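You operate a simulated robot arm through the tools that you are given. There is no shell and no other tool. Be economical: measure what you need, move in short steps, check, and stop when the job is done.

You are at the controls of a simulated robot arm. One attempt, no reset.

Task
Bleed tank 1 down to the green band.
Fine: shut valve C1 first, flip the yellow lid open, hold the orange lever down, shut the lid, open C1 again; leave all else as it is.

Only the result counts: the job must be done as asked and must still hold three seconds after the hand-in. Knocking over, shifting, dropping, spilling or breaking anything else fails it. Lids that push on must go on centred and level and be pressed home; caps that screw on are set level and turned clockwise until they are tight.

Robot
A 7-joint arm with a three-finger gripper, on a carriage that runs on a rail from [-1720, 267] to [730, -113] (x, y) and turns from -152 to 181 degrees about z. Base frame: it is fixed where the carriage stands at the start and does not move with it; the origin is on the floor, on the carriage's upright axis, x ahead of it, y to its left, z up. Readings come in mm, degrees, newtons and seconds.
With the tool pointing down near the work surface it reaches from about 200 to 700 mm from the robot's upright axis, wherever it stands. Its first joint turns from -115.0 to 115.0 degrees. Places, roughly: black control box [1300, 200, 1100]; black plug of the cold head [2300, 800, 1500]; blue flow knob [500, 200, 900]; blue valve knob [200, 500, 1200]; braided hose end [2100, 600, 1500]; brass nut [2200, 600, 1400]; clamp of the cold head [2300, 800, 1300]; green lever on the post [-200, 400, 1000]; green valve knob [800, 500, 1200]; grey knob of the black control box [1300, 100, 1100]; orange heater switch [1400, 100, 1200]; orange vent lever [900, 300, 1200]; pump switch of the gas panel [400, 200, 900]; purple valve knob [-800, 600, 1100]; red brake lever [-700, 400, 800]; tank 1 [900, 500, 600]. Payload 2.69 kg.
The TCP is the grasp point between the finger pads, 30 mm short of the fingertips. In the tool frame z runs along the fingers and y along their closing line. Largest opening 128 mm; the body of the gripper starts 117 mm behind the TCP.
Orientation is that of the tool frame in the base frame, as a unit quaternion [x, y, z, w]. With the fingers straight down and closing along the base's y, the tool's x points along the base's -x, its y along +y and its z along -z.

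Tools
- The arm moves only by the tool drive_tool. Its argument "targets" is a list of rows, each a list of 7 numbers: the shift along the tool's x, y, z in mm, then the turn, a rotation vector about the tool's x, y, z in degrees, then the finger opening in mm, from 0 to 128. In form: [[x, y, z, ax, ay, az, hand], ...]. A call has 1 to 10 rows; each row is the pose to reach, as a shift and turn from the pose commanded when the call began, along the tool's axes at that moment. Each row takes 0.2 s and may step no farther than 50 mm and 8.6 degrees from the row before; otherwise, or with a gripper value out of range, the whole call is refused. Where a pose cannot be reached the arm comes as near as it can. A force on the tool above 90 N (or 10 N above the force at the start of the call, whichever is more), or a blocked arm, ends the call early, and 0.2 s more pass. The fingers move at their own pace and stop on an object; they squeeze with about 22 N. The grip force told is the motor's: it shows also when the fingers shut on nothing. Time passes only in rows, and 0.2 s behind the last, so rows that repeat a pose let the fingers close. It gives the time, the measured TCP pose, the force on the tool (base axes), the opening and the grip force at its end, in the units of the frame above (readings bear some noise), with the torque about the TCP (base axes, N m) and any sound that the robot's microphone picked up.
- Cameras (640 x 400 px; columns grow to the right, rows downward): "scene" is now at [-14.7, 212.6, 1695.1]; the picture's right is [0.70, -0.72, 0.00], its down [-0.64, -0.62, -0.46] and it looks along [0.33, 0.32, -0.89] (base axes); focal length 214 px, centre (320, 200). "wrist" rides on the gripper at [58, 54, -131] in the tool frame; the picture's right is [-0.68, 0.74, 0.00], its down [-0.62, -0.57, -0.55] and it looks along [-0.40, -0.37, 0.84] (tool axes); focal length 234 px, centre (320, 200). There is no depth. A picture from a camera that has moved, and an enlarged one, comes with that camera's place and axes in the base frame and with its lens.
- camera(camera): a new picture of that camera. No time passes.
- lift_body(by): slides the trunk up (or, below 0, down) by that many mm; the arm and the scene camera ride with it, the base frame stays. It gives what a move gives, with no picture.
- roll_base(legs): drives the robot by 1 to 6 legs, each [ahead, left, turn to the left] in mm, mm and degrees, along the robot's own axes; the way and the turn of a leg run together, so that a leg with both is an arc; at most 1500 mm and 180 degrees a leg. The arm and the cameras ride along, it lands a little off, and it stops where it bumps. It keeps to its track: a leg is cut to what the track allows. It gives what a move gives.
- head_to(pan, tilt): turns the head with the scene camera to pan (to the left, within 155 degrees either way) and tilt (down, from -29 to 69), counted from straight ahead of the robot. It gives what a move gives.
- zoom(camera, box): a new picture of the part [left, top, right, bottom] of that camera's present view, enlarged. No time passes.
- close_job(): hands the job in; it is judged then, once.

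Work in short steps. Places have to be worked out from the pictures, the camera data and where the tool is seen: move nearer, look again, correct. Check each grasp and each placing, and mend what went wrong. You have 120 turns and 90 pictures in all, those below and enlarged ones among them. Open the gripper and draw the arm clear of the work before you hand the job in, unless the task says otherwise; then end with one line.

The tools are called after "Emit:" as a command line: name --pt "numbers of a row" for each row, then --argument value for the rest, lists and objects as JSON in quotes. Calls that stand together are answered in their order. drive_tool: Moves the arm, as the interface text tells. Its arguments: {"type":"object","properties":{"targets":{"type":"array","items":{"type":"array","items":{"type":"number"}}}},"required":["targets"]} The other tools are called the same way: lift_body (by) slides the trunk up or down; roll_base (legs) drives the base; head_to (pan, tilt) turns the head that bears the scene camera; camera (camera) takes a picture; zoom (camera, box) takes an enlarged picture of a part of a camera's view; close_job () hands the job in.

At the start:

```text
time: 0.0
eef_pos: [422.1, 69.6, 1402.7]
orientation: [0.0, 1.0, -0.001, 0.0]
wrist_force: [0.1, -0.8, 0.3]
torque: [-0.04, 0.01, -0.04]
width: 128.0
gripper_force: 0.1
trunk travel left (down, up): [-875.0, 115.0]
robot x, y, heading: [3.0, -0.1, 0.1]
head pan, tilt: [44.2, 62.6]
```

scene: 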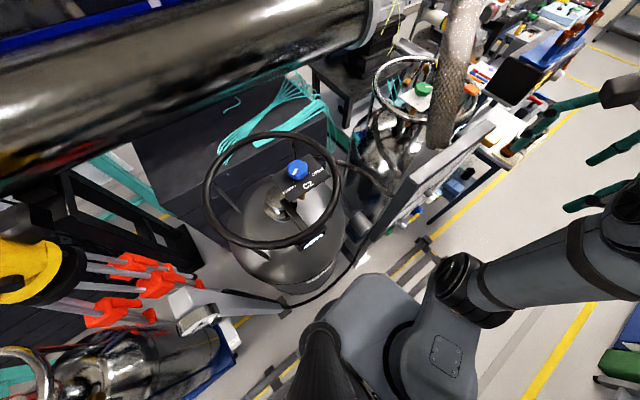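
wrist: 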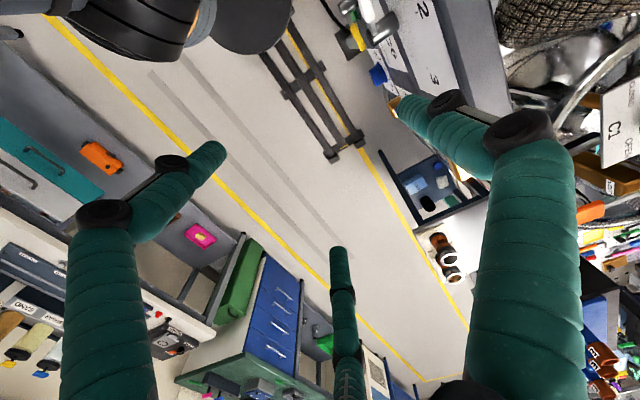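

The tank 1 area lies ahead-left, around [800–900, 300–500, 1200]. I turn the head there for a better look.

Emit:
head_to --pan 15 --tilt 32

Emit:
camera --camera "scene"

```text
time: 1.0
eef_pos: [422.8, 70.4, 1402.7]
orientation: [-0.001, 1.0, 0.0, 0.0]
wrist_force: [-0.3, -0.2, 0.3]
torque: [-0.02, -0.01, -0.01]
width: 127.9
gripper_force: 0.2
trunk travel left (down, up): [-875.0, 115.0]
robot x, y, heading: [-2.4, -1.5, 0.2]
head pan, tilt: [15.0, 32.0]
```

```text
87 pictures are left
camera scene: at [26.2, 191.5, 1736.9], right [0.26, -0.97, 0.0], down [-0.51, -0.14, -0.85], along [0.82, 0.22, -0.53], focal length 214 px, centre (320, 200)
```

scene: 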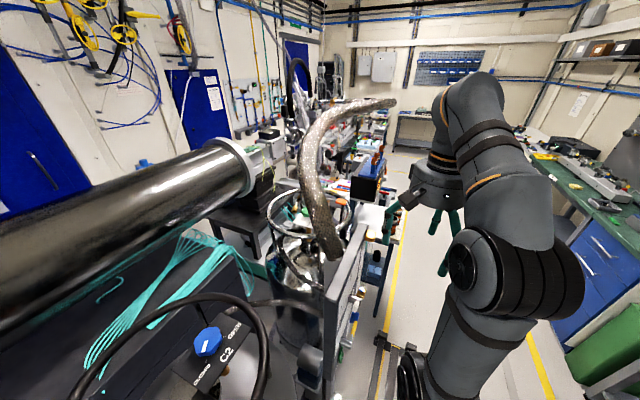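

I zoom on the tank 1 area.

Emit:
zoom --camera "scene" --box '[240, 130, 440, 330]'

```text
2.00 times, centred on (340, 230) of scene
camera zoom: at [26.2, 191.5, 1736.9], right [0.26, -0.97, 0.0], down [-0.51, -0.14, -0.85], along [0.82, 0.22, -0.53], focal length 429 px, centre (280, 140)
```

zoom: 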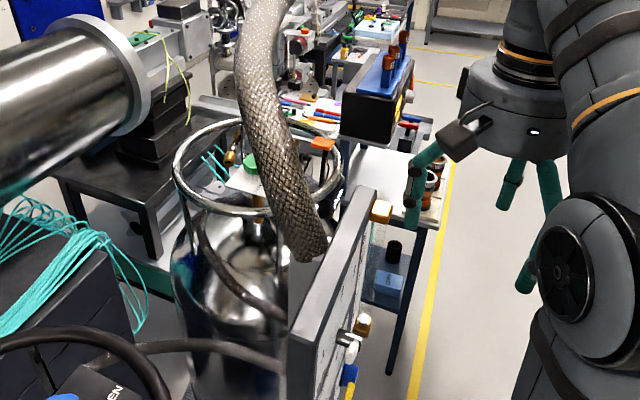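

The hose hangs over the near side of tank 1; the path along the rail is clear. I drive about 600 mm forward along it and look at the tank from there.

Emit:
roll_base --legs '[[560, -87, 0]]'

Emit:
head_to --pan 55 --tilt 45

Emit:
camera --camera "scene"

```text
time: 4.3
eef_pos: [993.6, -20.7, 1402.1]
orientation: [0.003, 1.0, 0.0, 0.001]
wrist_force: [-0.1, 0.2, -0.4]
torque: [0.02, -0.02, -0.02]
width: 127.9
gripper_force: 0.1
trunk travel left (down, up): [-875.0, 115.0]
robot x, y, heading: [573.2, -87.8, -0.3]
head pan, tilt: [15.0, 32.0]
```

```text
time: 5.3
eef_pos: [994.0, -20.1, 1402.5]
orientation: [0.001, 1.0, 0.0, 0.0]
wrist_force: [-0.6, 1.3, -0.1]
torque: [0.02, -0.02, 0.01]
width: 128.1
gripper_force: 0.1
trunk travel left (down, up): [-875.0, 115.0]
robot x, y, heading: [574.6, -89.0, -0.2]
head pan, tilt: [55.0, 45.0]
```

```text
85 pictures are left
camera scene: at [559.8, 146.0, 1717.5], right [0.82, -0.58, 0.0], down [-0.41, -0.58, -0.71], along [0.41, 0.58, -0.71], focal length 214 px, centre (320, 200)
```

scene: 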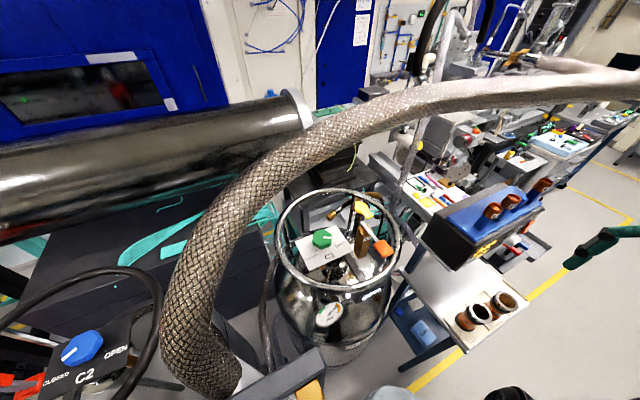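

A clear view of tank 1. I zoom to read the fittings.

Emit:
zoom --camera "scene" --box '[260, 170, 420, 350]'

Emit:
zoom --camera "scene" --box '[290, 190, 400, 270]'

```text
2.22 times, centred on (340, 260) of scene
camera zoom: at [559.8, 146.0, 1717.5], right [0.82, -0.58, 0.0], down [-0.41, -0.58, -0.71], along [0.41, 0.58, -0.71], focal length 477 px, centre (276, 67)
```

zoom: 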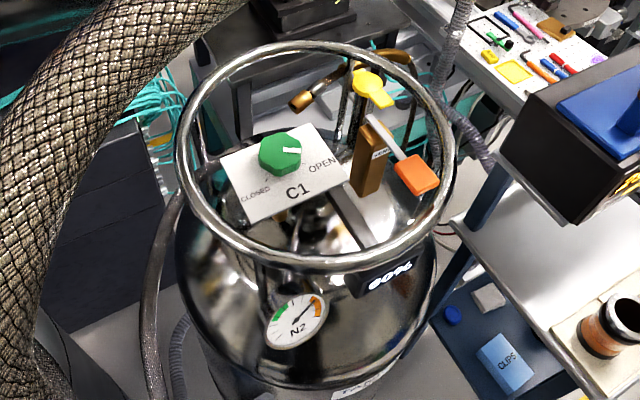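

```text
5.00 times, centred on (345, 230) of scene
camera zoom: at [559.8, 146.0, 1717.5], right [0.82, -0.58, 0.0], down [-0.41, -0.58, -0.71], along [0.41, 0.58, -0.71], focal length 1072 px, centre (195, 50)
```

zoom: 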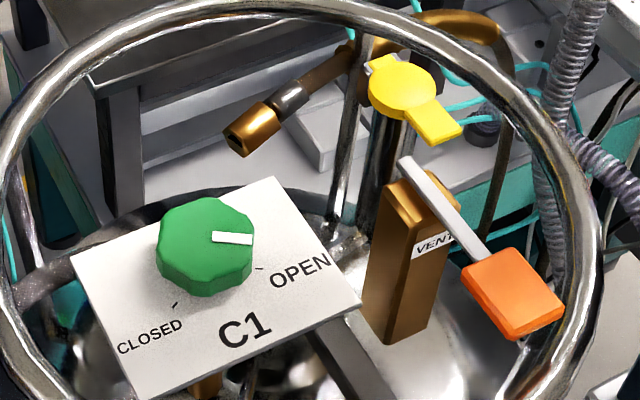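

C1 is a green knob with its mark at OPEN, the yellow lid and orange lever are right of it; the hose seems to arch over the knob at about z 1500. I drive on nearer to the rail end and look again to triangulate.

Emit:
roll_base --legs '[[140, -22, 0]]'

Emit:
head_to --pan 75 --tilt 40

Emit:
camera --camera "scene"

Emit:
zoom --camera "scene" --box '[260, 180, 420, 280]'

```text
time: 6.7
eef_pos: [1136.8, -41.6, 1403.4]
orientation: [-0.001, 1.0, 0.001, 0.001]
wrist_force: [0.1, -0.4, -0.5]
torque: [-0.01, 0.02, 0.05]
width: 127.9
gripper_force: 0.0
trunk travel left (down, up): [-875.0, 115.0]
robot x, y, heading: [713.8, -110.6, -0.0]
head pan, tilt: [55.0, 45.0]
```

```text
time: 7.5
eef_pos: [1135.7, -42.1, 1403.0]
orientation: [0.0, 1.0, 0.0, 0.0]
wrist_force: [0.2, -0.3, 0.2]
torque: [0.01, 0.0, -0.02]
width: 128.2
gripper_force: 0.0
trunk travel left (down, up): [-875.0, 115.0]
robot x, y, heading: [710.5, -109.4, -0.2]
head pan, tilt: [75.0, 40.0]
```

```text
82 pictures are left
camera scene: at [675.7, 139.6, 1724.7], right [0.97, -0.26, 0.0], down [-0.17, -0.62, -0.77], along [0.2, 0.74, -0.64], focal length 214 px, centre (320, 200)
```

scene: 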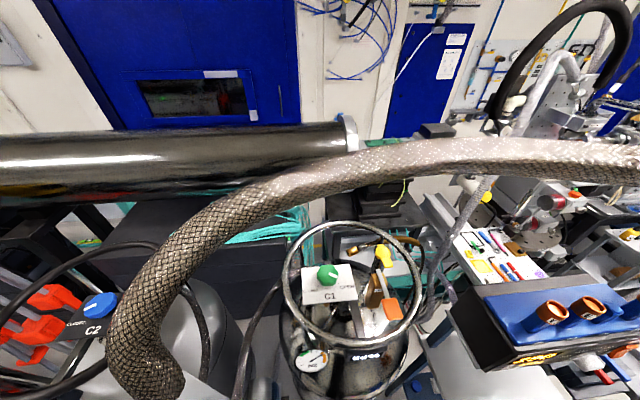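

```text
4.00 times, centred on (340, 230) of scene
camera zoom: at [675.7, 139.6, 1724.7], right [0.97, -0.26, 0.0], down [-0.17, -0.62, -0.77], along [0.2, 0.74, -0.64], focal length 858 px, centre (240, 80)
```

zoom: 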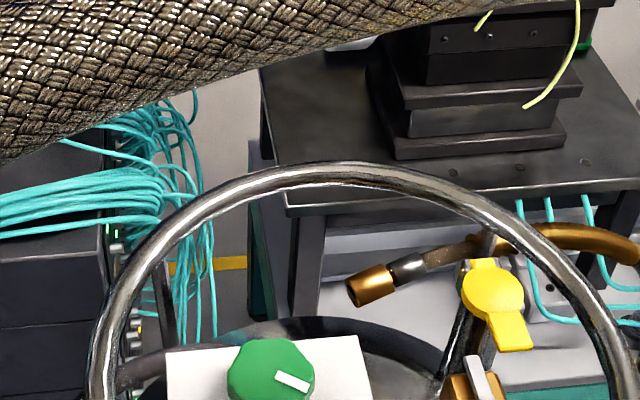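

Triangulated: knob top ≈ [788,462,1158], paddle ≈ [910,318,1170], lid ≈ [968,475,1175], ring radius ≈ 180 about [850,440]; hose arches over at z ≈ 1500–1550. I look at my own arm's shape to judge clearance.

Emit:
head_to --pan 5 --tilt 35

Emit:
camera --camera "scene"

Emit:
camera --camera "wrist"

```text
time: 8.9
eef_pos: [1135.9, -40.2, 1402.2]
orientation: [0.0, 1.0, 0.0, 0.001]
wrist_force: [-0.4, 1.0, 0.1]
torque: [0.01, 0.01, -0.01]
width: 127.9
gripper_force: 0.0
trunk travel left (down, up): [-875.0, 115.0]
robot x, y, heading: [716.1, -109.2, 0.1]
head pan, tilt: [5.0, 35.0]
```

```text
80 pictures are left
camera scene: at [741.8, 65.2, 1732.3], right [0.09, -1.0, 0.0], down [-0.57, -0.05, -0.82], along [0.82, 0.07, -0.57], focal length 214 px, centre (320, 200)
```

scene: 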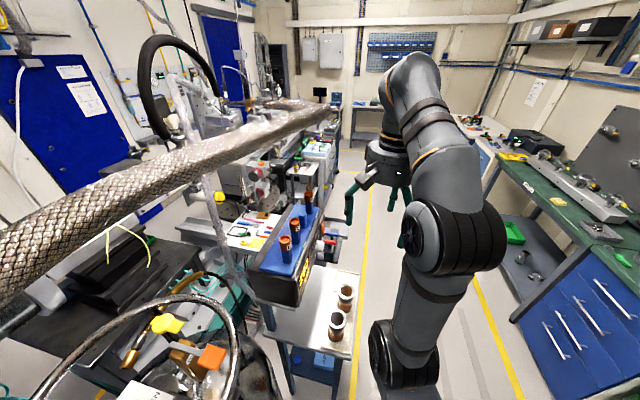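

```text
79 pictures are left
camera wrist: at [1078.3, 13.5, 1533.3], right [0.68, 0.74, 0.0], down [0.61, -0.57, 0.55], along [0.4, -0.37, -0.84], focal length 234 px, centre (320, 200)
```

wrist: 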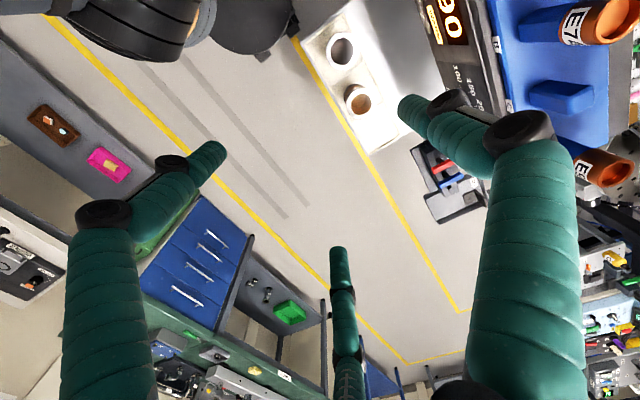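

The wrist top sits ~300 mm above the TCP, elbow a bit lower than the wrist; the hose underside is ~1520 near y≈380. I retract the hand and lower the trunk out over the aisle before turning toward the tank.

Emit:
drive_tool --pt "40 0 0 0 0 0 100" --pt "80 0 0 0 0 0 80" --pt "120 0 0 0 0 0 70"

Emit:
lift_body --by -160

Emit:
camera --camera "scene"

```text
time: 9.7
eef_pos: [1023.6, -53.0, 1403.5]
orientation: [0.039, 0.999, 0.002, 0.0]
wrist_force: [-4.8, 4.1, -0.8]
torque: [-0.68, -0.73, 0.15]
width: 77.2
gripper_force: 0.6
trunk travel left (down, up): [-875.0, 115.0]
robot x, y, heading: [715.1, -108.3, -0.1]
head pan, tilt: [5.0, 35.0]
```

```text
time: 11.6
eef_pos: [1017.5, -40.0, 1244.5]
orientation: [0.0, 1.0, 0.001, 0.001]
wrist_force: [-0.2, 0.3, -1.0]
torque: [-0.05, -0.03, 0.01]
width: 70.1
gripper_force: 0.0
trunk travel left (down, up): [-715.0, 275.0]
robot x, y, heading: [717.3, -112.7, -0.0]
head pan, tilt: [5.0, 35.0]
```

```text
78 pictures are left
camera scene: at [741.8, 65.1, 1572.3], right [0.09, -1.0, 0.0], down [-0.57, -0.05, -0.82], along [0.82, 0.07, -0.57], focal length 214 px, centre (320, 200)
```

scene: 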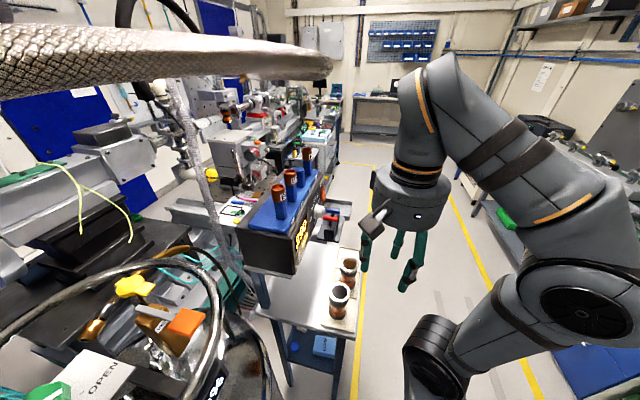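

Hose confirmed at about [1000,347,1565], so underside ~1530; elbow swings to the robot's right but stays short of the black box. I turn the carriage left by 68°.

Emit:
roll_base --legs '[[0, 0, 68]]'

Emit:
head_to --pan 0 --tilt 42

Emit:
camera --camera "scene"

Emit:
camera --camera "wrist"

```text
time: 14.9
eef_pos: [763.1, 195.0, 1242.9]
orientation: [-0.558, 0.83, 0.0, 0.0]
wrist_force: [0.8, 0.3, -0.2]
torque: [0.01, 0.02, 0.02]
width: 69.8
gripper_force: 0.0
trunk travel left (down, up): [-715.0, 275.0]
robot x, y, heading: [715.5, -107.6, 67.9]
head pan, tilt: [5.0, 35.0]
```

```text
time: 15.6
eef_pos: [764.3, 196.4, 1241.4]
orientation: [-0.558, 0.83, 0.001, 0.001]
wrist_force: [1.0, -0.6, 0.1]
torque: [-0.02, -0.01, 0.02]
width: 69.8
gripper_force: 0.0
trunk travel left (down, up): [-715.0, 275.0]
robot x, y, heading: [714.4, -110.9, 67.8]
head pan, tilt: [0.0, 42.0]
```

```text
77 pictures are left
camera scene: at [566.7, -25.6, 1561.8], right [0.93, -0.38, 0.0], down [-0.25, -0.62, -0.74], along [0.28, 0.69, -0.67], focal length 214 px, centre (320, 200)
```

scene: 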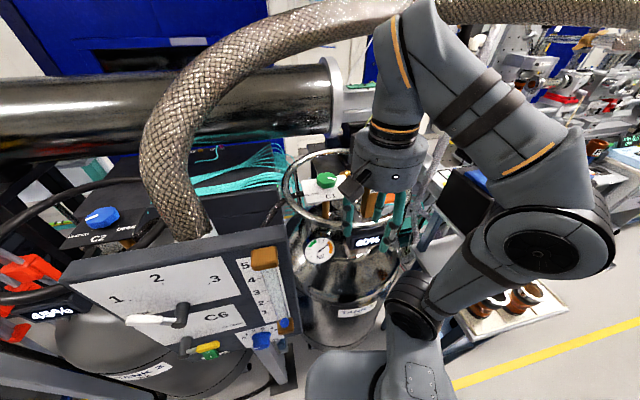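

```text
76 pictures are left
camera wrist: at [692.9, 163.1, 1373.7], right [-0.43, 0.9, 0.0], down [0.76, 0.36, 0.55], along [0.5, 0.23, -0.84], focal length 234 px, centre (320, 200)
```

wrist: 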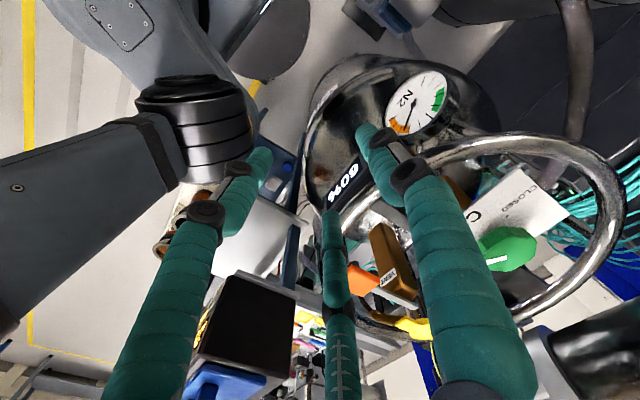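

The gripper is really three-jawed, closing centrally. The hose underside over the knob is ~1525 and my wrist top is ~320 above the TCP, so I must be careful; I zoom to see hose, ring and gauge more finely.

Emit:
zoom --camera "scene" --box '[270, 0, 530, 160]'

Emit:
zoom --camera "scene" --box '[270, 140, 430, 280]'

```text
2.46 times, centred on (400, 80) of scene
camera zoom: at [566.7, -25.6, 1561.8], right [0.93, -0.38, 0.0], down [-0.25, -0.62, -0.74], along [0.28, 0.69, -0.67], focal length 528 px, centre (123, 495)
```

zoom: 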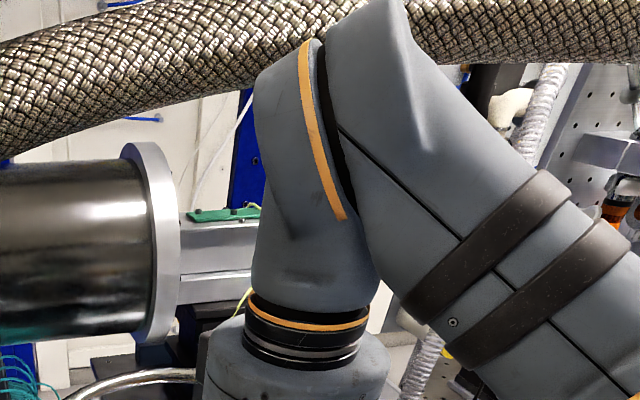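

```text
2.86 times, centred on (350, 210) of scene
camera zoom: at [566.7, -25.6, 1561.8], right [0.93, -0.38, 0.0], down [-0.25, -0.62, -0.74], along [0.28, 0.69, -0.67], focal length 613 px, centre (234, 171)
```

zoom: 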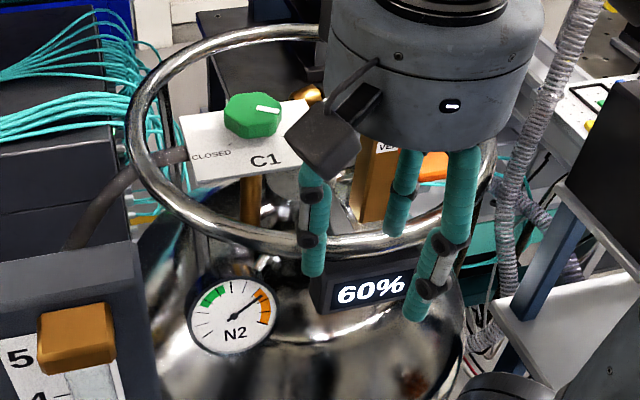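

Ring height works out at ~1155 (r≈200 about [853,445]), knob Ø≈56. I advance toward the knob half-way, tilting the tool 20° so the wrist leans back under the hose.

Emit:
drive_tool --pt "-35 10 8 0 -7 0 90" --pt "-70 20 16 0 -14 0 90" --pt "-105 30 22 0 -20 0 90" --pt "-140 42 25 0 -20 0 90" --pt "-140 42 25 0 -20 0 90"

Emit:
camera --camera "scene"

Emit:
camera --camera "wrist"

```text
time: 16.8
eef_pos: [778.8, 342.1, 1218.5]
orientation: [-0.549, 0.818, 0.098, 0.144]
wrist_force: [-0.2, -0.7, -0.2]
torque: [0.05, 0.01, 0.01]
width: 90.2
gripper_force: 0.0
trunk travel left (down, up): [-715.0, 275.0]
robot x, y, heading: [714.3, -106.5, 68.1]
head pan, tilt: [0.0, 42.0]
```

```text
73 pictures are left
camera scene: at [567.0, -26.9, 1561.9], right [0.93, -0.38, 0.0], down [-0.25, -0.62, -0.74], along [0.28, 0.69, -0.67], focal length 214 px, centre (320, 200)
```

scene: 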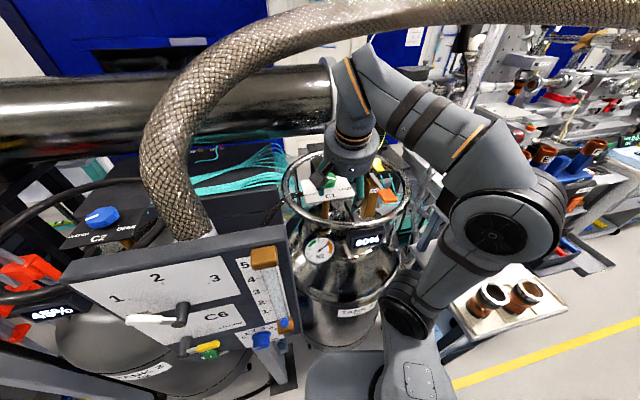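

```text
72 pictures are left
camera wrist: at [692.1, 270.4, 1321.4], right [-0.44, 0.87, 0.23], down [0.67, 0.15, 0.73], along [0.59, 0.48, -0.65], focal length 234 px, centre (320, 200)
```

wrist: 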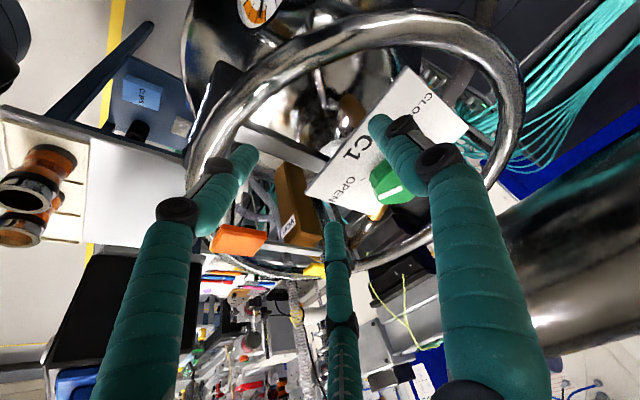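

Wrist view puts the knob at ≈[793,462,1158], agreeing with the earlier estimate. I move above it, still tilted.

Emit:
drive_tool --pt "-35 11 15 0 0 0 90" --pt "-70 22 35 0 0 0 90" --pt "-101 33 55 0 0 0 90" --pt "-101 33 55 0 0 0 90"

Emit:
camera --camera "wrist"

Emit:
camera --camera "scene"

```text
time: 17.8
eef_pos: [792.1, 459.2, 1203.4]
orientation: [-0.55, 0.817, 0.098, 0.144]
wrist_force: [0.0, -0.3, -0.4]
torque: [0.03, -0.01, 0.0]
width: 89.9
gripper_force: 0.2
trunk travel left (down, up): [-715.0, 275.0]
robot x, y, heading: [716.6, -112.7, 68.0]
head pan, tilt: [0.0, 42.0]
```

```text
71 pictures are left
camera wrist: at [705.8, 386.9, 1305.7], right [-0.44, 0.87, 0.23], down [0.67, 0.15, 0.73], along [0.59, 0.48, -0.65], focal length 234 px, centre (320, 200)
```

wrist: 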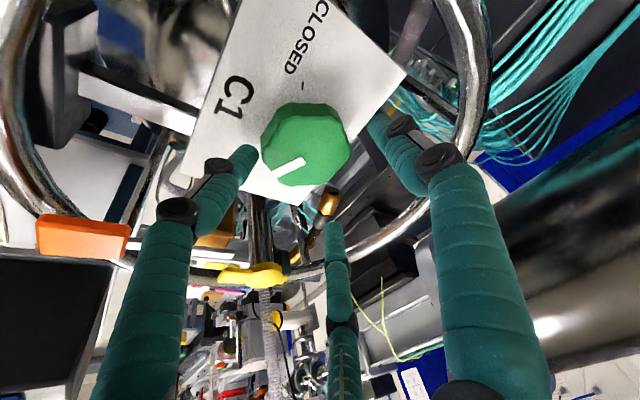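

```text
70 pictures are left
camera scene: at [567.0, -26.8, 1561.9], right [0.93, -0.38, 0.0], down [-0.25, -0.62, -0.74], along [0.28, 0.69, -0.67], focal length 214 px, centre (320, 200)
```

scene: 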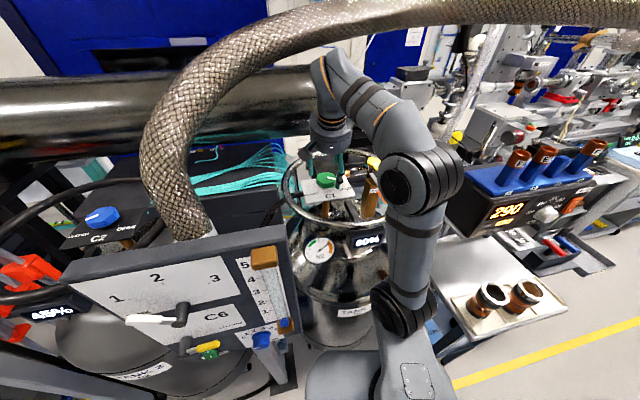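

Triangulating plate corners shows plate C1 leans ~14° toward the robot, so a 14° tool tilt matches the knob axis. I lower around the knob with that tilt, keeping fingers open.

Emit:
drive_tool --pt "9 1 8 0 6 0 90" --pt "14 1 14 0 6 0 90" --pt "18 2 20 0 6 0 90" --pt "18 2 20 0 6 0 90"

Emit:
camera --camera "wrist"

Emit:
zoom --camera "scene" --box '[270, 20, 430, 280]'

```text
time: 18.8
eef_pos: [784.9, 447.6, 1177.5]
orientation: [-0.554, 0.824, 0.07, 0.1]
wrist_force: [4.6, -2.8, 2.4]
torque: [0.25, 0.55, 0.16]
width: 102.9
gripper_force: 6.2
trunk travel left (down, up): [-715.0, 275.0]
robot x, y, heading: [716.6, -111.2, 67.7]
head pan, tilt: [0.0, 42.0]
```

```text
69 pictures are left
camera wrist: at [704.1, 386.8, 1290.6], right [-0.43, 0.89, 0.17], down [0.7, 0.21, 0.68], along [0.57, 0.41, -0.71], focal length 234 px, centre (320, 200)
```

wrist: 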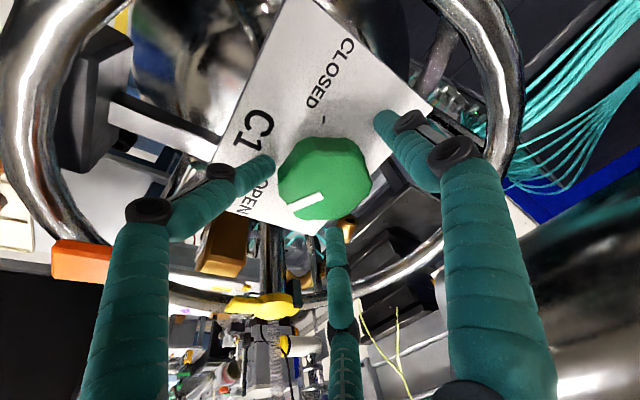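

```text
1.54 times, centred on (350, 150) of scene
camera zoom: at [568.2, -29.4, 1562.2], right [0.93, -0.38, 0.0], down [-0.25, -0.62, -0.74], along [0.28, 0.69, -0.67], focal length 330 px, centre (274, 277)
```

zoom: 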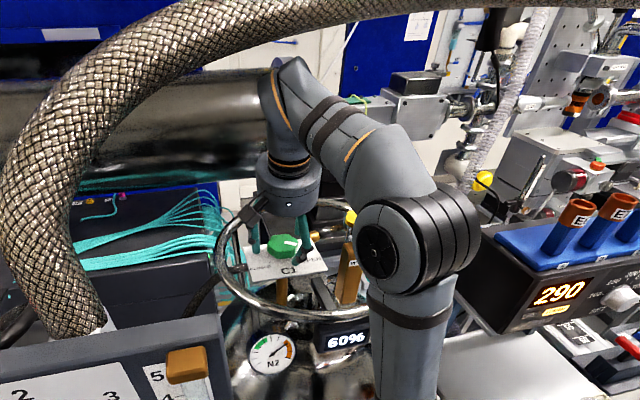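

One finger (the far one) touches the knob; its centre computes to ≈[791,459], so I shift ~8 mm forward and open slightly.

Emit:
drive_tool --pt "-4 0 -5 0 0 0 104" --pt "-9 -1 -3 0 0 0 104" --pt "-9 -1 2 0 0 0 104" --pt "-9 -1 2 0 0 0 104"

Emit:
camera --camera "wrist"

```text
time: 19.8
eef_pos: [788.3, 458.1, 1177.9]
orientation: [-0.553, 0.824, 0.068, 0.103]
wrist_force: [-3.1, -5.3, 8.3]
torque: [-0.56, 0.04, -0.19]
width: 113.5
gripper_force: 4.5
trunk travel left (down, up): [-715.0, 275.0]
robot x, y, heading: [713.1, -112.1, 67.9]
head pan, tilt: [0.0, 42.0]
```

```text
67 pictures are left
camera wrist: at [705.5, 396.8, 1290.1], right [-0.43, 0.89, 0.17], down [0.7, 0.21, 0.68], along [0.57, 0.41, -0.71], focal length 234 px, centre (320, 200)
```

wrist: 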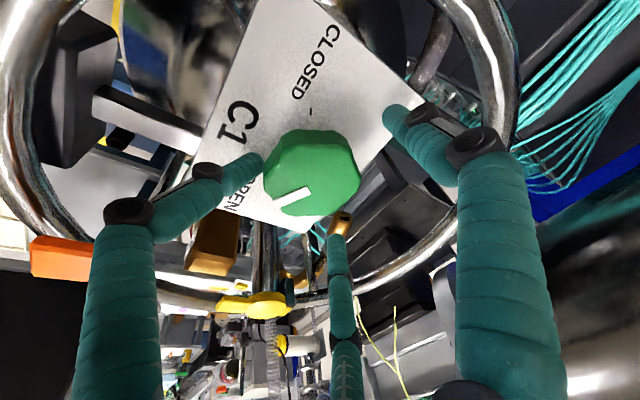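

Now the left finger is pushed out (z force ~8 N), so the hand is slightly off the other way and low. I back up 6 mm, shift toward the left finger and re-check.

Emit:
drive_tool --pt "0 0 -8 0 0 0 104" --pt "5 -4 -8 0 0 0 100" --pt "5 -4 -6 0 0 0 96" --pt "5 -4 -6 0 0 0 96"

Emit:
camera --camera "wrist"

```text
time: 20.8
eef_pos: [790.1, 450.4, 1181.9]
orientation: [-0.554, 0.823, 0.069, 0.101]
wrist_force: [-1.9, -2.8, 6.0]
torque: [-0.34, -0.02, -0.16]
width: 101.4
gripper_force: 2.2
trunk travel left (down, up): [-715.0, 275.0]
robot x, y, heading: [712.8, -110.4, 67.8]
head pan, tilt: [0.0, 42.0]
```

```text
66 pictures are left
camera wrist: at [707.1, 389.9, 1294.5], right [-0.43, 0.89, 0.17], down [0.7, 0.21, 0.68], along [0.57, 0.41, -0.71], focal length 234 px, centre (320, 200)
```

wrist: 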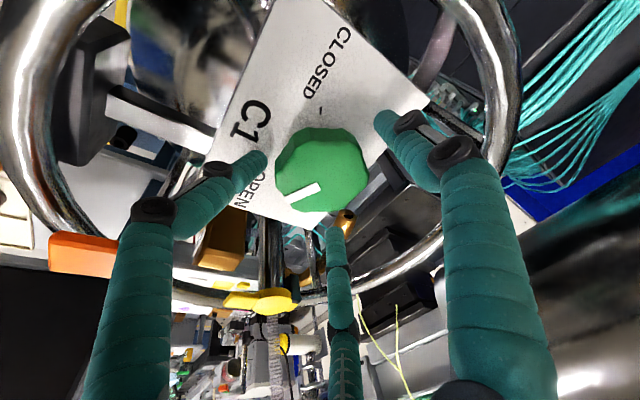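

The three fingers now sit about evenly round the knob. I open a little, go 8 mm lower, then close on it.

Emit:
drive_tool --pt "0 0 0 0 0 0 112" --pt "0 0 0 0 0 0 112" --pt "0 0 5 0 0 0 112" --pt "0 0 9 0 0 0 112" --pt "0 0 9 0 0 0 112"

Emit:
camera --camera "wrist"

```text
time: 22.0
eef_pos: [792.3, 451.2, 1173.6]
orientation: [-0.553, 0.824, 0.07, 0.102]
wrist_force: [0.7, -8.5, 13.0]
torque: [-0.91, -0.09, -0.07]
width: 126.1
gripper_force: 7.5
trunk travel left (down, up): [-715.0, 275.0]
robot x, y, heading: [710.6, -111.5, 67.8]
head pan, tilt: [0.0, 42.0]
```

```text
65 pictures are left
camera wrist: at [709.0, 390.0, 1286.6], right [-0.43, 0.89, 0.17], down [0.7, 0.21, 0.68], along [0.57, 0.41, -0.71], focal length 234 px, centre (320, 200)
```

wrist: 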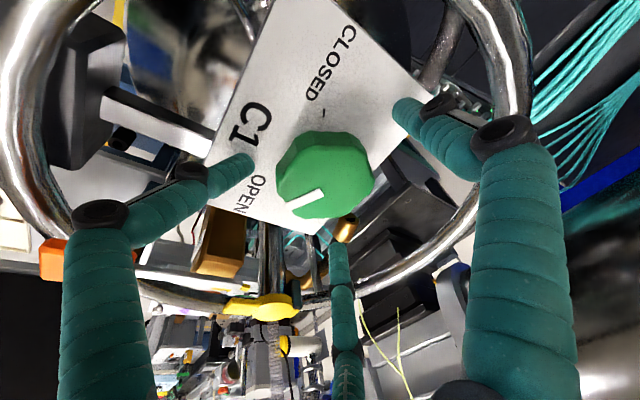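

The left fingertip is resting on the plate (13 N up), so I'm low enough; I rise 6 mm and close on the knob.

Emit:
drive_tool --pt "0 0 -6 0 0 0 112" --pt "0 0 -6 0 0 0 90" --pt "0 0 -6 0 0 0 70" --pt "0 0 -6 0 0 0 50" --pt "0 0 -6 0 0 0 40" --pt "0 0 -6 0 0 0 30" --pt "0 0 -6 0 0 0 30" --pt "0 0 -6 0 0 0 30"

Emit:
camera --camera "wrist"

```text
time: 23.8
eef_pos: [790.7, 442.6, 1188.3]
orientation: [-0.554, 0.822, 0.076, 0.108]
wrist_force: [0.3, -22.1, 71.4]
torque: [-4.43, -1.14, 0.91]
width: 80.0
gripper_force: 21.7
trunk travel left (down, up): [-715.0, 275.0]
robot x, y, heading: [714.6, -110.6, 67.9]
head pan, tilt: [0.0, 42.0]
```

```text
64 pictures are left
camera wrist: at [707.7, 379.6, 1299.2], right [-0.44, 0.88, 0.18], down [0.7, 0.2, 0.69], along [0.57, 0.43, -0.7], focal length 234 px, centre (320, 200)
```

wrist: 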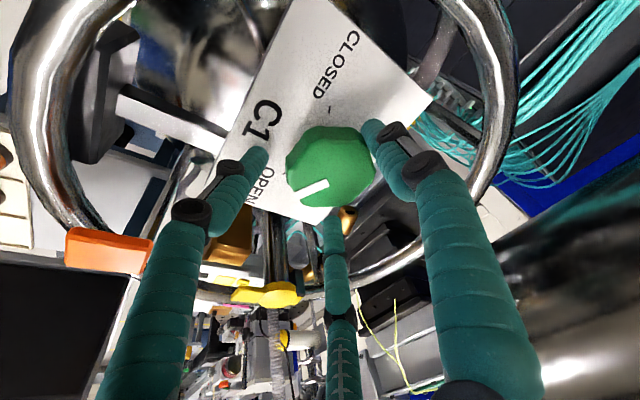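

Closing swings the fingertips downward: the left one pushed the plate with 71 N. I back off at once by 18 mm.

Emit:
drive_tool --pt "0 0 -10 0 0 0 90" --pt "0 0 -20 0 0 0 90" --pt "-6 3 -20 0 0 0 90" --pt "-6 3 -20 0 0 0 90"

Emit:
zoom --camera "scene" --box '[290, 120, 380, 220]'

Emit:
camera --camera "wrist"

```text
time: 24.8
eef_pos: [787.1, 454.7, 1200.0]
orientation: [-0.553, 0.824, 0.069, 0.102]
wrist_force: [0.4, 0.1, 0.1]
torque: [0.03, -0.02, 0.0]
width: 90.3
gripper_force: 0.0
trunk travel left (down, up): [-715.0, 275.0]
robot x, y, heading: [714.9, -108.7, 67.7]
head pan, tilt: [0.0, 42.0]
```

```text
4.00 times, centred on (335, 170) of scene
camera zoom: at [566.8, -26.1, 1561.8], right [0.93, -0.38, 0.0], down [-0.25, -0.62, -0.74], along [0.28, 0.69, -0.67], focal length 858 px, centre (260, 320)
```

zoom: 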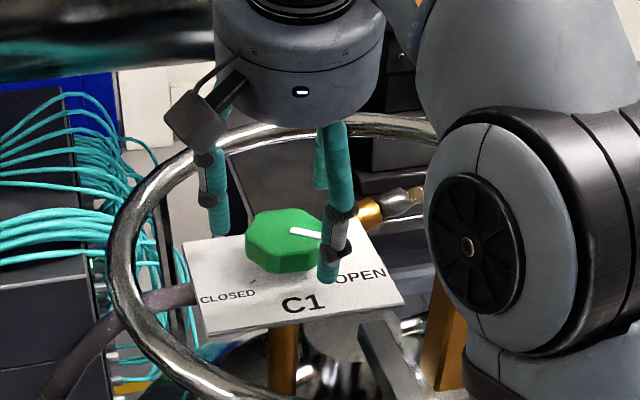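

```text
62 pictures are left
camera wrist: at [704.9, 393.2, 1311.9], right [-0.43, 0.89, 0.16], down [0.7, 0.22, 0.68], along [0.57, 0.41, -0.71], focal length 234 px, centre (320, 200)
```

wrist: 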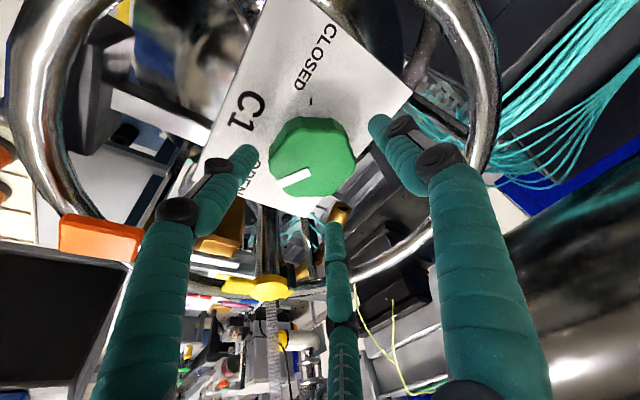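

Now well seen: the tips are just above the plate, spaced evenly round the knob. I go down 6 mm and close, watching the force.

Emit:
drive_tool --pt "0 0 6 0 0 0 90" --pt "0 0 6 0 0 0 80" --pt "0 0 6 0 0 0 70" --pt "0 0 6 0 0 0 60" --pt "0 0 6 0 0 0 50" --pt "0 0 6 0 0 0 50"

Emit:
camera --camera "wrist"

Emit:
zoom --camera "scene" --box '[290, 120, 380, 220]'

```text
time: 26.2
eef_pos: [788.8, 451.6, 1194.7]
orientation: [-0.553, 0.824, 0.069, 0.101]
wrist_force: [5.4, -17.0, -6.7]
torque: [-0.21, -0.88, 0.16]
width: 70.3
gripper_force: 33.0
trunk travel left (down, up): [-715.0, 275.0]
robot x, y, heading: [713.1, -108.5, 67.8]
head pan, tilt: [0.0, 42.0]
```

```text
61 pictures are left
camera wrist: at [707.2, 391.7, 1306.4], right [-0.43, 0.89, 0.16], down [0.7, 0.22, 0.68], along [0.57, 0.41, -0.71], focal length 234 px, centre (320, 200)
```

wrist: 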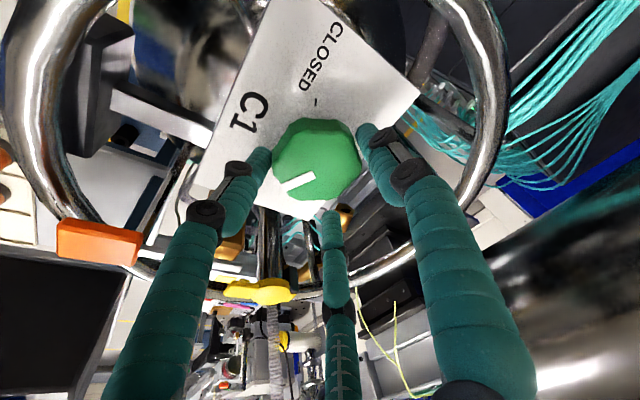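

```text
4.00 times, centred on (335, 170) of scene
camera zoom: at [567.8, -29.2, 1562.0], right [0.93, -0.38, 0.0], down [-0.25, -0.62, -0.74], along [0.28, 0.69, -0.67], focal length 858 px, centre (260, 320)
```

zoom: 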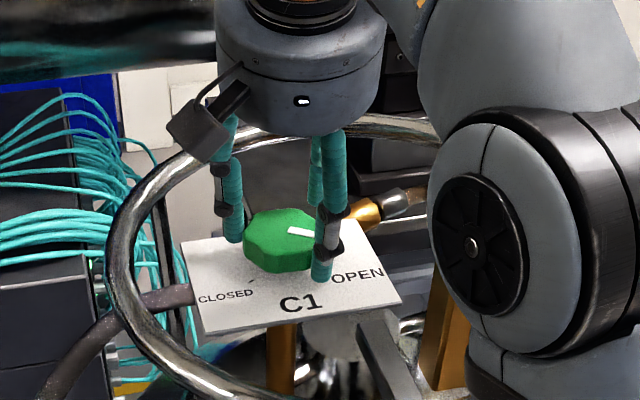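

Gripped on the knob at width 70. I relieve the side force by 4 mm and turn clockwise (positive about tool z) by 48°.

Emit:
drive_tool --pt "4 0 0 0 0 8 45" --pt "4 0 0 0 0 16 45" --pt "4 0 0 0 0 24 45" --pt "4 0 0 0 0 32 45" --pt "4 0 0 0 0 40 45" --pt "4 0 0 0 0 48 45"

Emit:
camera --camera "wrist"

Emit:
zoom --camera "scene" --box '[290, 120, 380, 220]'

```text
time: 27.6
eef_pos: [780.4, 444.7, 1192.3]
orientation: [-0.169, 0.978, 0.101, 0.061]
wrist_force: [-13.2, -29.8, -13.6]
torque: [-0.98, -0.59, 0.04]
width: 61.9
gripper_force: 45.2
trunk travel left (down, up): [-715.0, 275.0]
robot x, y, heading: [715.6, -109.7, 67.8]
head pan, tilt: [0.0, 42.0]
```

```text
59 pictures are left
camera wrist: at [696.9, 448.8, 1320.4], right [0.38, 0.89, 0.23], down [0.72, -0.45, 0.53], along [0.57, -0.03, -0.82], focal length 234 px, centre (320, 200)
```

wrist: 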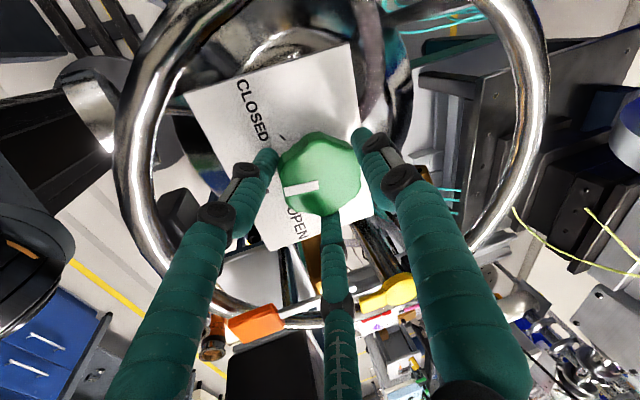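

```text
4.00 times, centred on (335, 170) of scene
camera zoom: at [563.2, -31.1, 1561.8], right [0.93, -0.38, 0.0], down [-0.25, -0.62, -0.75], along [0.28, 0.69, -0.67], focal length 858 px, centre (260, 320)
```

zoom: 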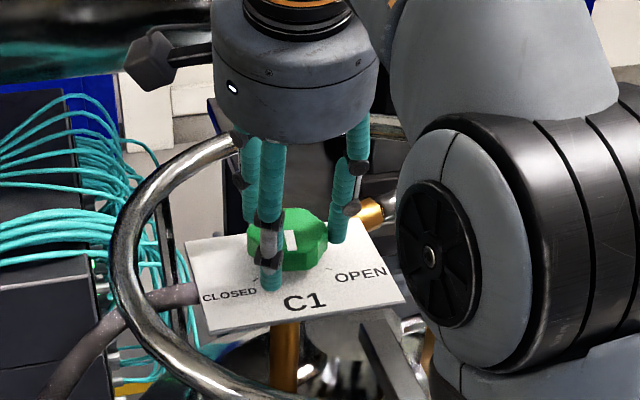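

The knob is turning with the hand; mark now points to the front. I relieve the sideways load and continue 48° more.

Emit:
drive_tool --pt "5 -5 0 0 0 8 45" --pt "5 -5 0 0 0 16 45" --pt "5 -5 0 0 0 24 45" --pt "5 -5 0 0 0 32 45" --pt "5 -5 0 0 0 40 45" --pt "5 -5 0 0 0 48 45"

Emit:
camera --camera "wrist"

Emit:
zoom --camera "scene" --box '[290, 120, 380, 220]'

```text
time: 29.0
eef_pos: [781.0, 446.0, 1190.0]
orientation: [0.242, 0.963, 0.12, 0.017]
wrist_force: [-16.7, 0.5, -1.1]
torque: [-0.58, -0.36, 0.07]
width: 61.3
gripper_force: 44.5
trunk travel left (down, up): [-715.0, 275.0]
robot x, y, heading: [715.7, -110.0, 67.9]
head pan, tilt: [0.0, 42.0]
```

```text
57 pictures are left
camera wrist: at [742.9, 491.4, 1331.1], right [0.94, 0.31, 0.16], down [0.23, -0.9, 0.38], along [0.26, -0.32, -0.91], focal length 234 px, centre (320, 200)
```

wrist: 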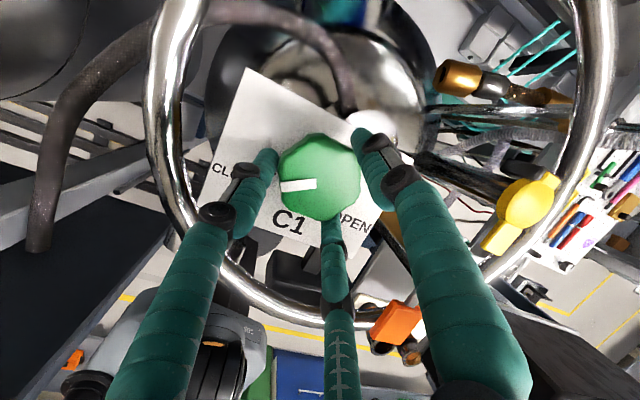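

```text
4.00 times, centred on (335, 170) of scene
camera zoom: at [562.6, -24.9, 1561.2], right [0.93, -0.38, 0.0], down [-0.25, -0.62, -0.74], along [0.28, 0.69, -0.67], focal length 858 px, centre (260, 320)
```

zoom: 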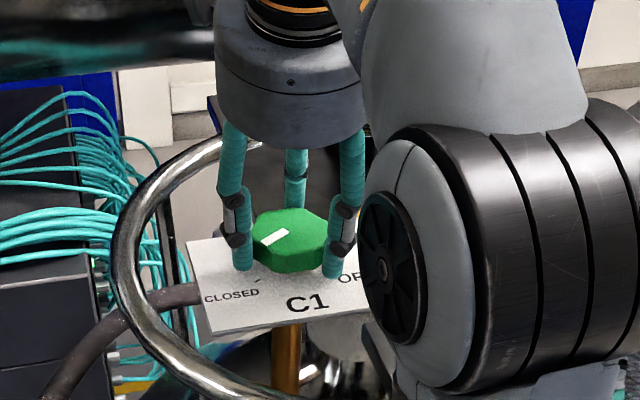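

Mark now points at CLOSED (96° turned, ticks ~90° apart). I release and back the fingers off the knob, tilting the wrist back to stay under the hose.

Emit:
drive_tool --pt "0 0 0 0 0 0 80" --pt "0 0 0 0 0 0 105" --pt "0 0 -6 0 0 0 110" --pt "0 0 -14 -4 0 0 110" --pt "0 0 -22 -8 0 0 110" --pt "0 0 -28 -12 0 0 110" --pt "0 0 -28 -12 0 0 110"

Emit:
camera --camera "wrist"

Emit:
zoom --camera "scene" --box '[290, 20, 410, 220]'

```text
time: 30.6
eef_pos: [782.2, 438.8, 1218.6]
orientation: [0.239, 0.945, 0.221, 0.042]
wrist_force: [-0.6, 0.4, 0.8]
torque: [-0.02, 0.01, -0.01]
width: 110.0
gripper_force: 0.0
trunk travel left (down, up): [-715.0, 275.0]
robot x, y, heading: [714.6, -109.3, 67.8]
head pan, tilt: [0.0, 42.0]
```

```text
55 pictures are left
camera wrist: at [730.1, 458.2, 1360.6], right [0.92, 0.26, 0.3], down [0.2, -0.95, 0.23], along [0.35, -0.15, -0.92], focal length 234 px, centre (320, 200)
```

wrist: 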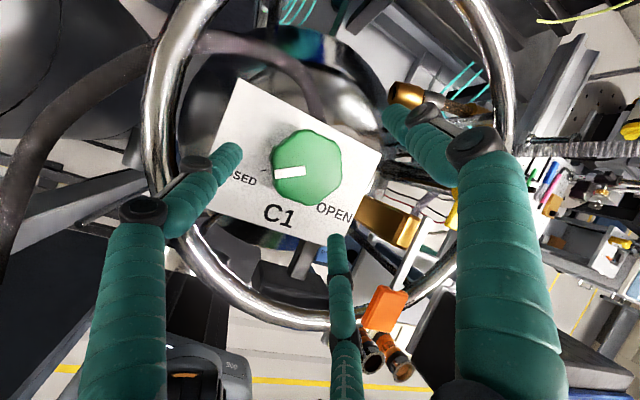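

```text
2.00 times, centred on (350, 120) of scene
camera zoom: at [567.1, -25.1, 1561.8], right [0.93, -0.38, 0.0], down [-0.25, -0.62, -0.74], along [0.28, 0.69, -0.67], focal length 429 px, centre (260, 360)
```

zoom: 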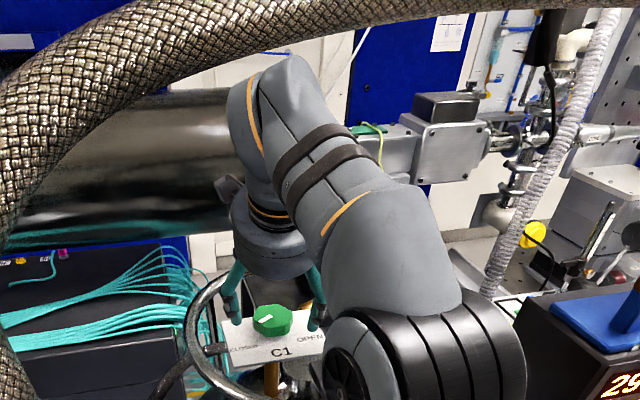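

I check the mark against the CLOSED tick.

Emit:
zoom --camera "wrist" --box '[210, 90, 390, 240]'

```text
2.67 times, centred on (300, 165) of wrist
camera zoom: at [730.1, 458.2, 1360.6], right [0.92, 0.26, 0.3], down [0.2, -0.95, 0.23], along [0.35, -0.15, -0.92], focal length 624 px, centre (373, 293)
```

zoom: 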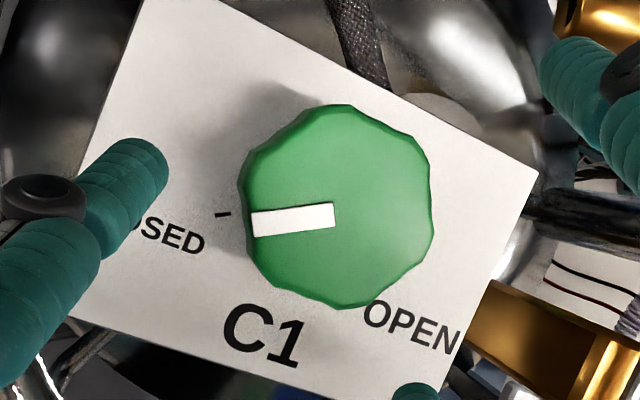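

The mark is exactly on the CLOSED tick: C1 is shut. Now I swing toward the vent/lid area, closing the fingers and rotating the wrist back, to look at the yellow lid.

Emit:
drive_tool --pt "-10 -5 -10 0 0 -8 90" --pt "-30 -4 -12 0 0 -16 70" --pt "-55 0 -13 0 0 -24 50" --pt "-80 5 -13 0 0 -32 30" --pt "-105 10 -13 0 0 -40 10" --pt "-125 13 -13 0 0 -48 0" --pt "-143 16 -13 0 0 -56 0" --pt "-143 16 -13 0 0 -64 0"

Emit:
camera --camera "wrist"

Emit:
camera --camera "scene"

```text
time: 32.4
eef_pos: [911.1, 379.9, 1233.3]
orientation: [-0.299, 0.927, 0.165, 0.153]
wrist_force: [0.3, -0.6, -0.1]
torque: [-0.01, -0.01, 0.01]
width: 2.5
gripper_force: 10.7
trunk travel left (down, up): [-715.0, 275.0]
robot x, y, heading: [713.6, -109.2, 67.7]
head pan, tilt: [0.0, 42.0]
```

```text
52 pictures are left
camera wrist: at [810.0, 340.0, 1339.8], right [0.08, 0.91, 0.42], down [0.72, -0.34, 0.61], along [0.69, 0.25, -0.68], focal length 234 px, centre (320, 200)
```

wrist: 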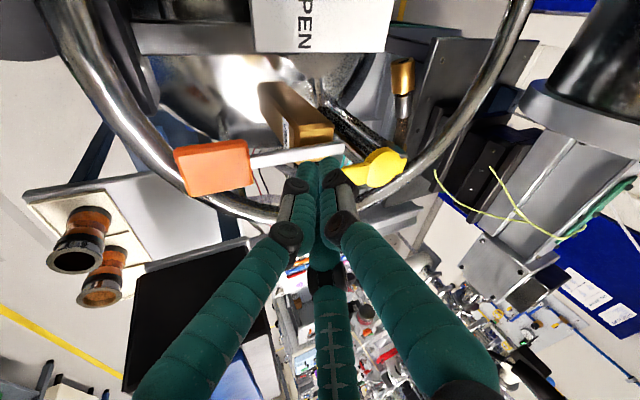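

```text
51 pictures are left
camera scene: at [566.3, -25.5, 1561.7], right [0.93, -0.38, 0.0], down [-0.25, -0.62, -0.74], along [0.28, 0.69, -0.67], focal length 214 px, centre (320, 200)
```

scene: 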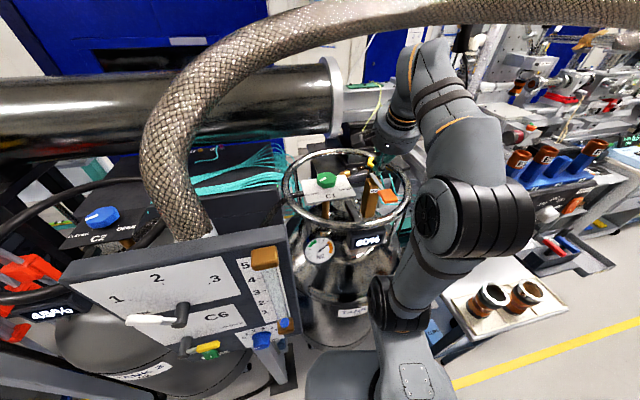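

I zoom in on lid and lever.

Emit:
zoom --camera "wrist" --box '[160, 70, 440, 245]'

Emit:
zoom --camera "scene" --box '[310, 130, 420, 230]'

```text
2.29 times, centred on (300, 158) of wrist
camera zoom: at [810.0, 340.0, 1339.8], right [0.08, 0.91, 0.42], down [0.72, -0.34, 0.61], along [0.69, 0.25, -0.68], focal length 535 px, centre (366, 297)
```

zoom: 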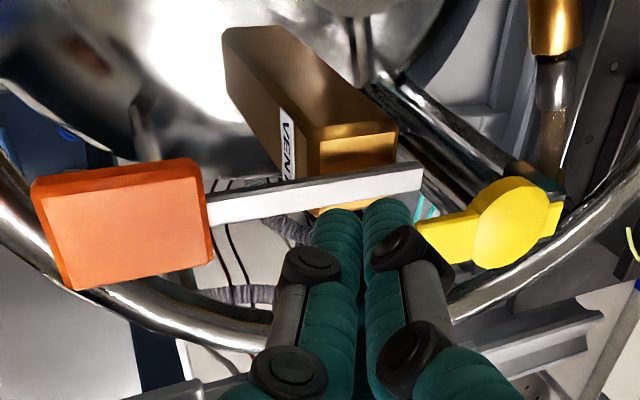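

```text
4.00 times, centred on (365, 180) of scene
camera zoom: at [566.3, -25.5, 1561.7], right [0.93, -0.38, 0.0], down [-0.25, -0.62, -0.74], along [0.28, 0.69, -0.67], focal length 858 px, centre (140, 280)
```

zoom: 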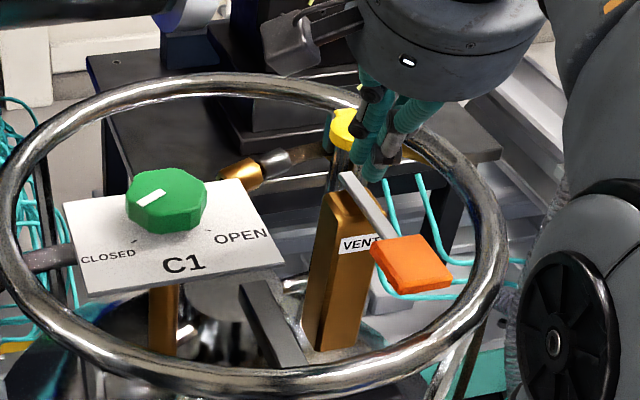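

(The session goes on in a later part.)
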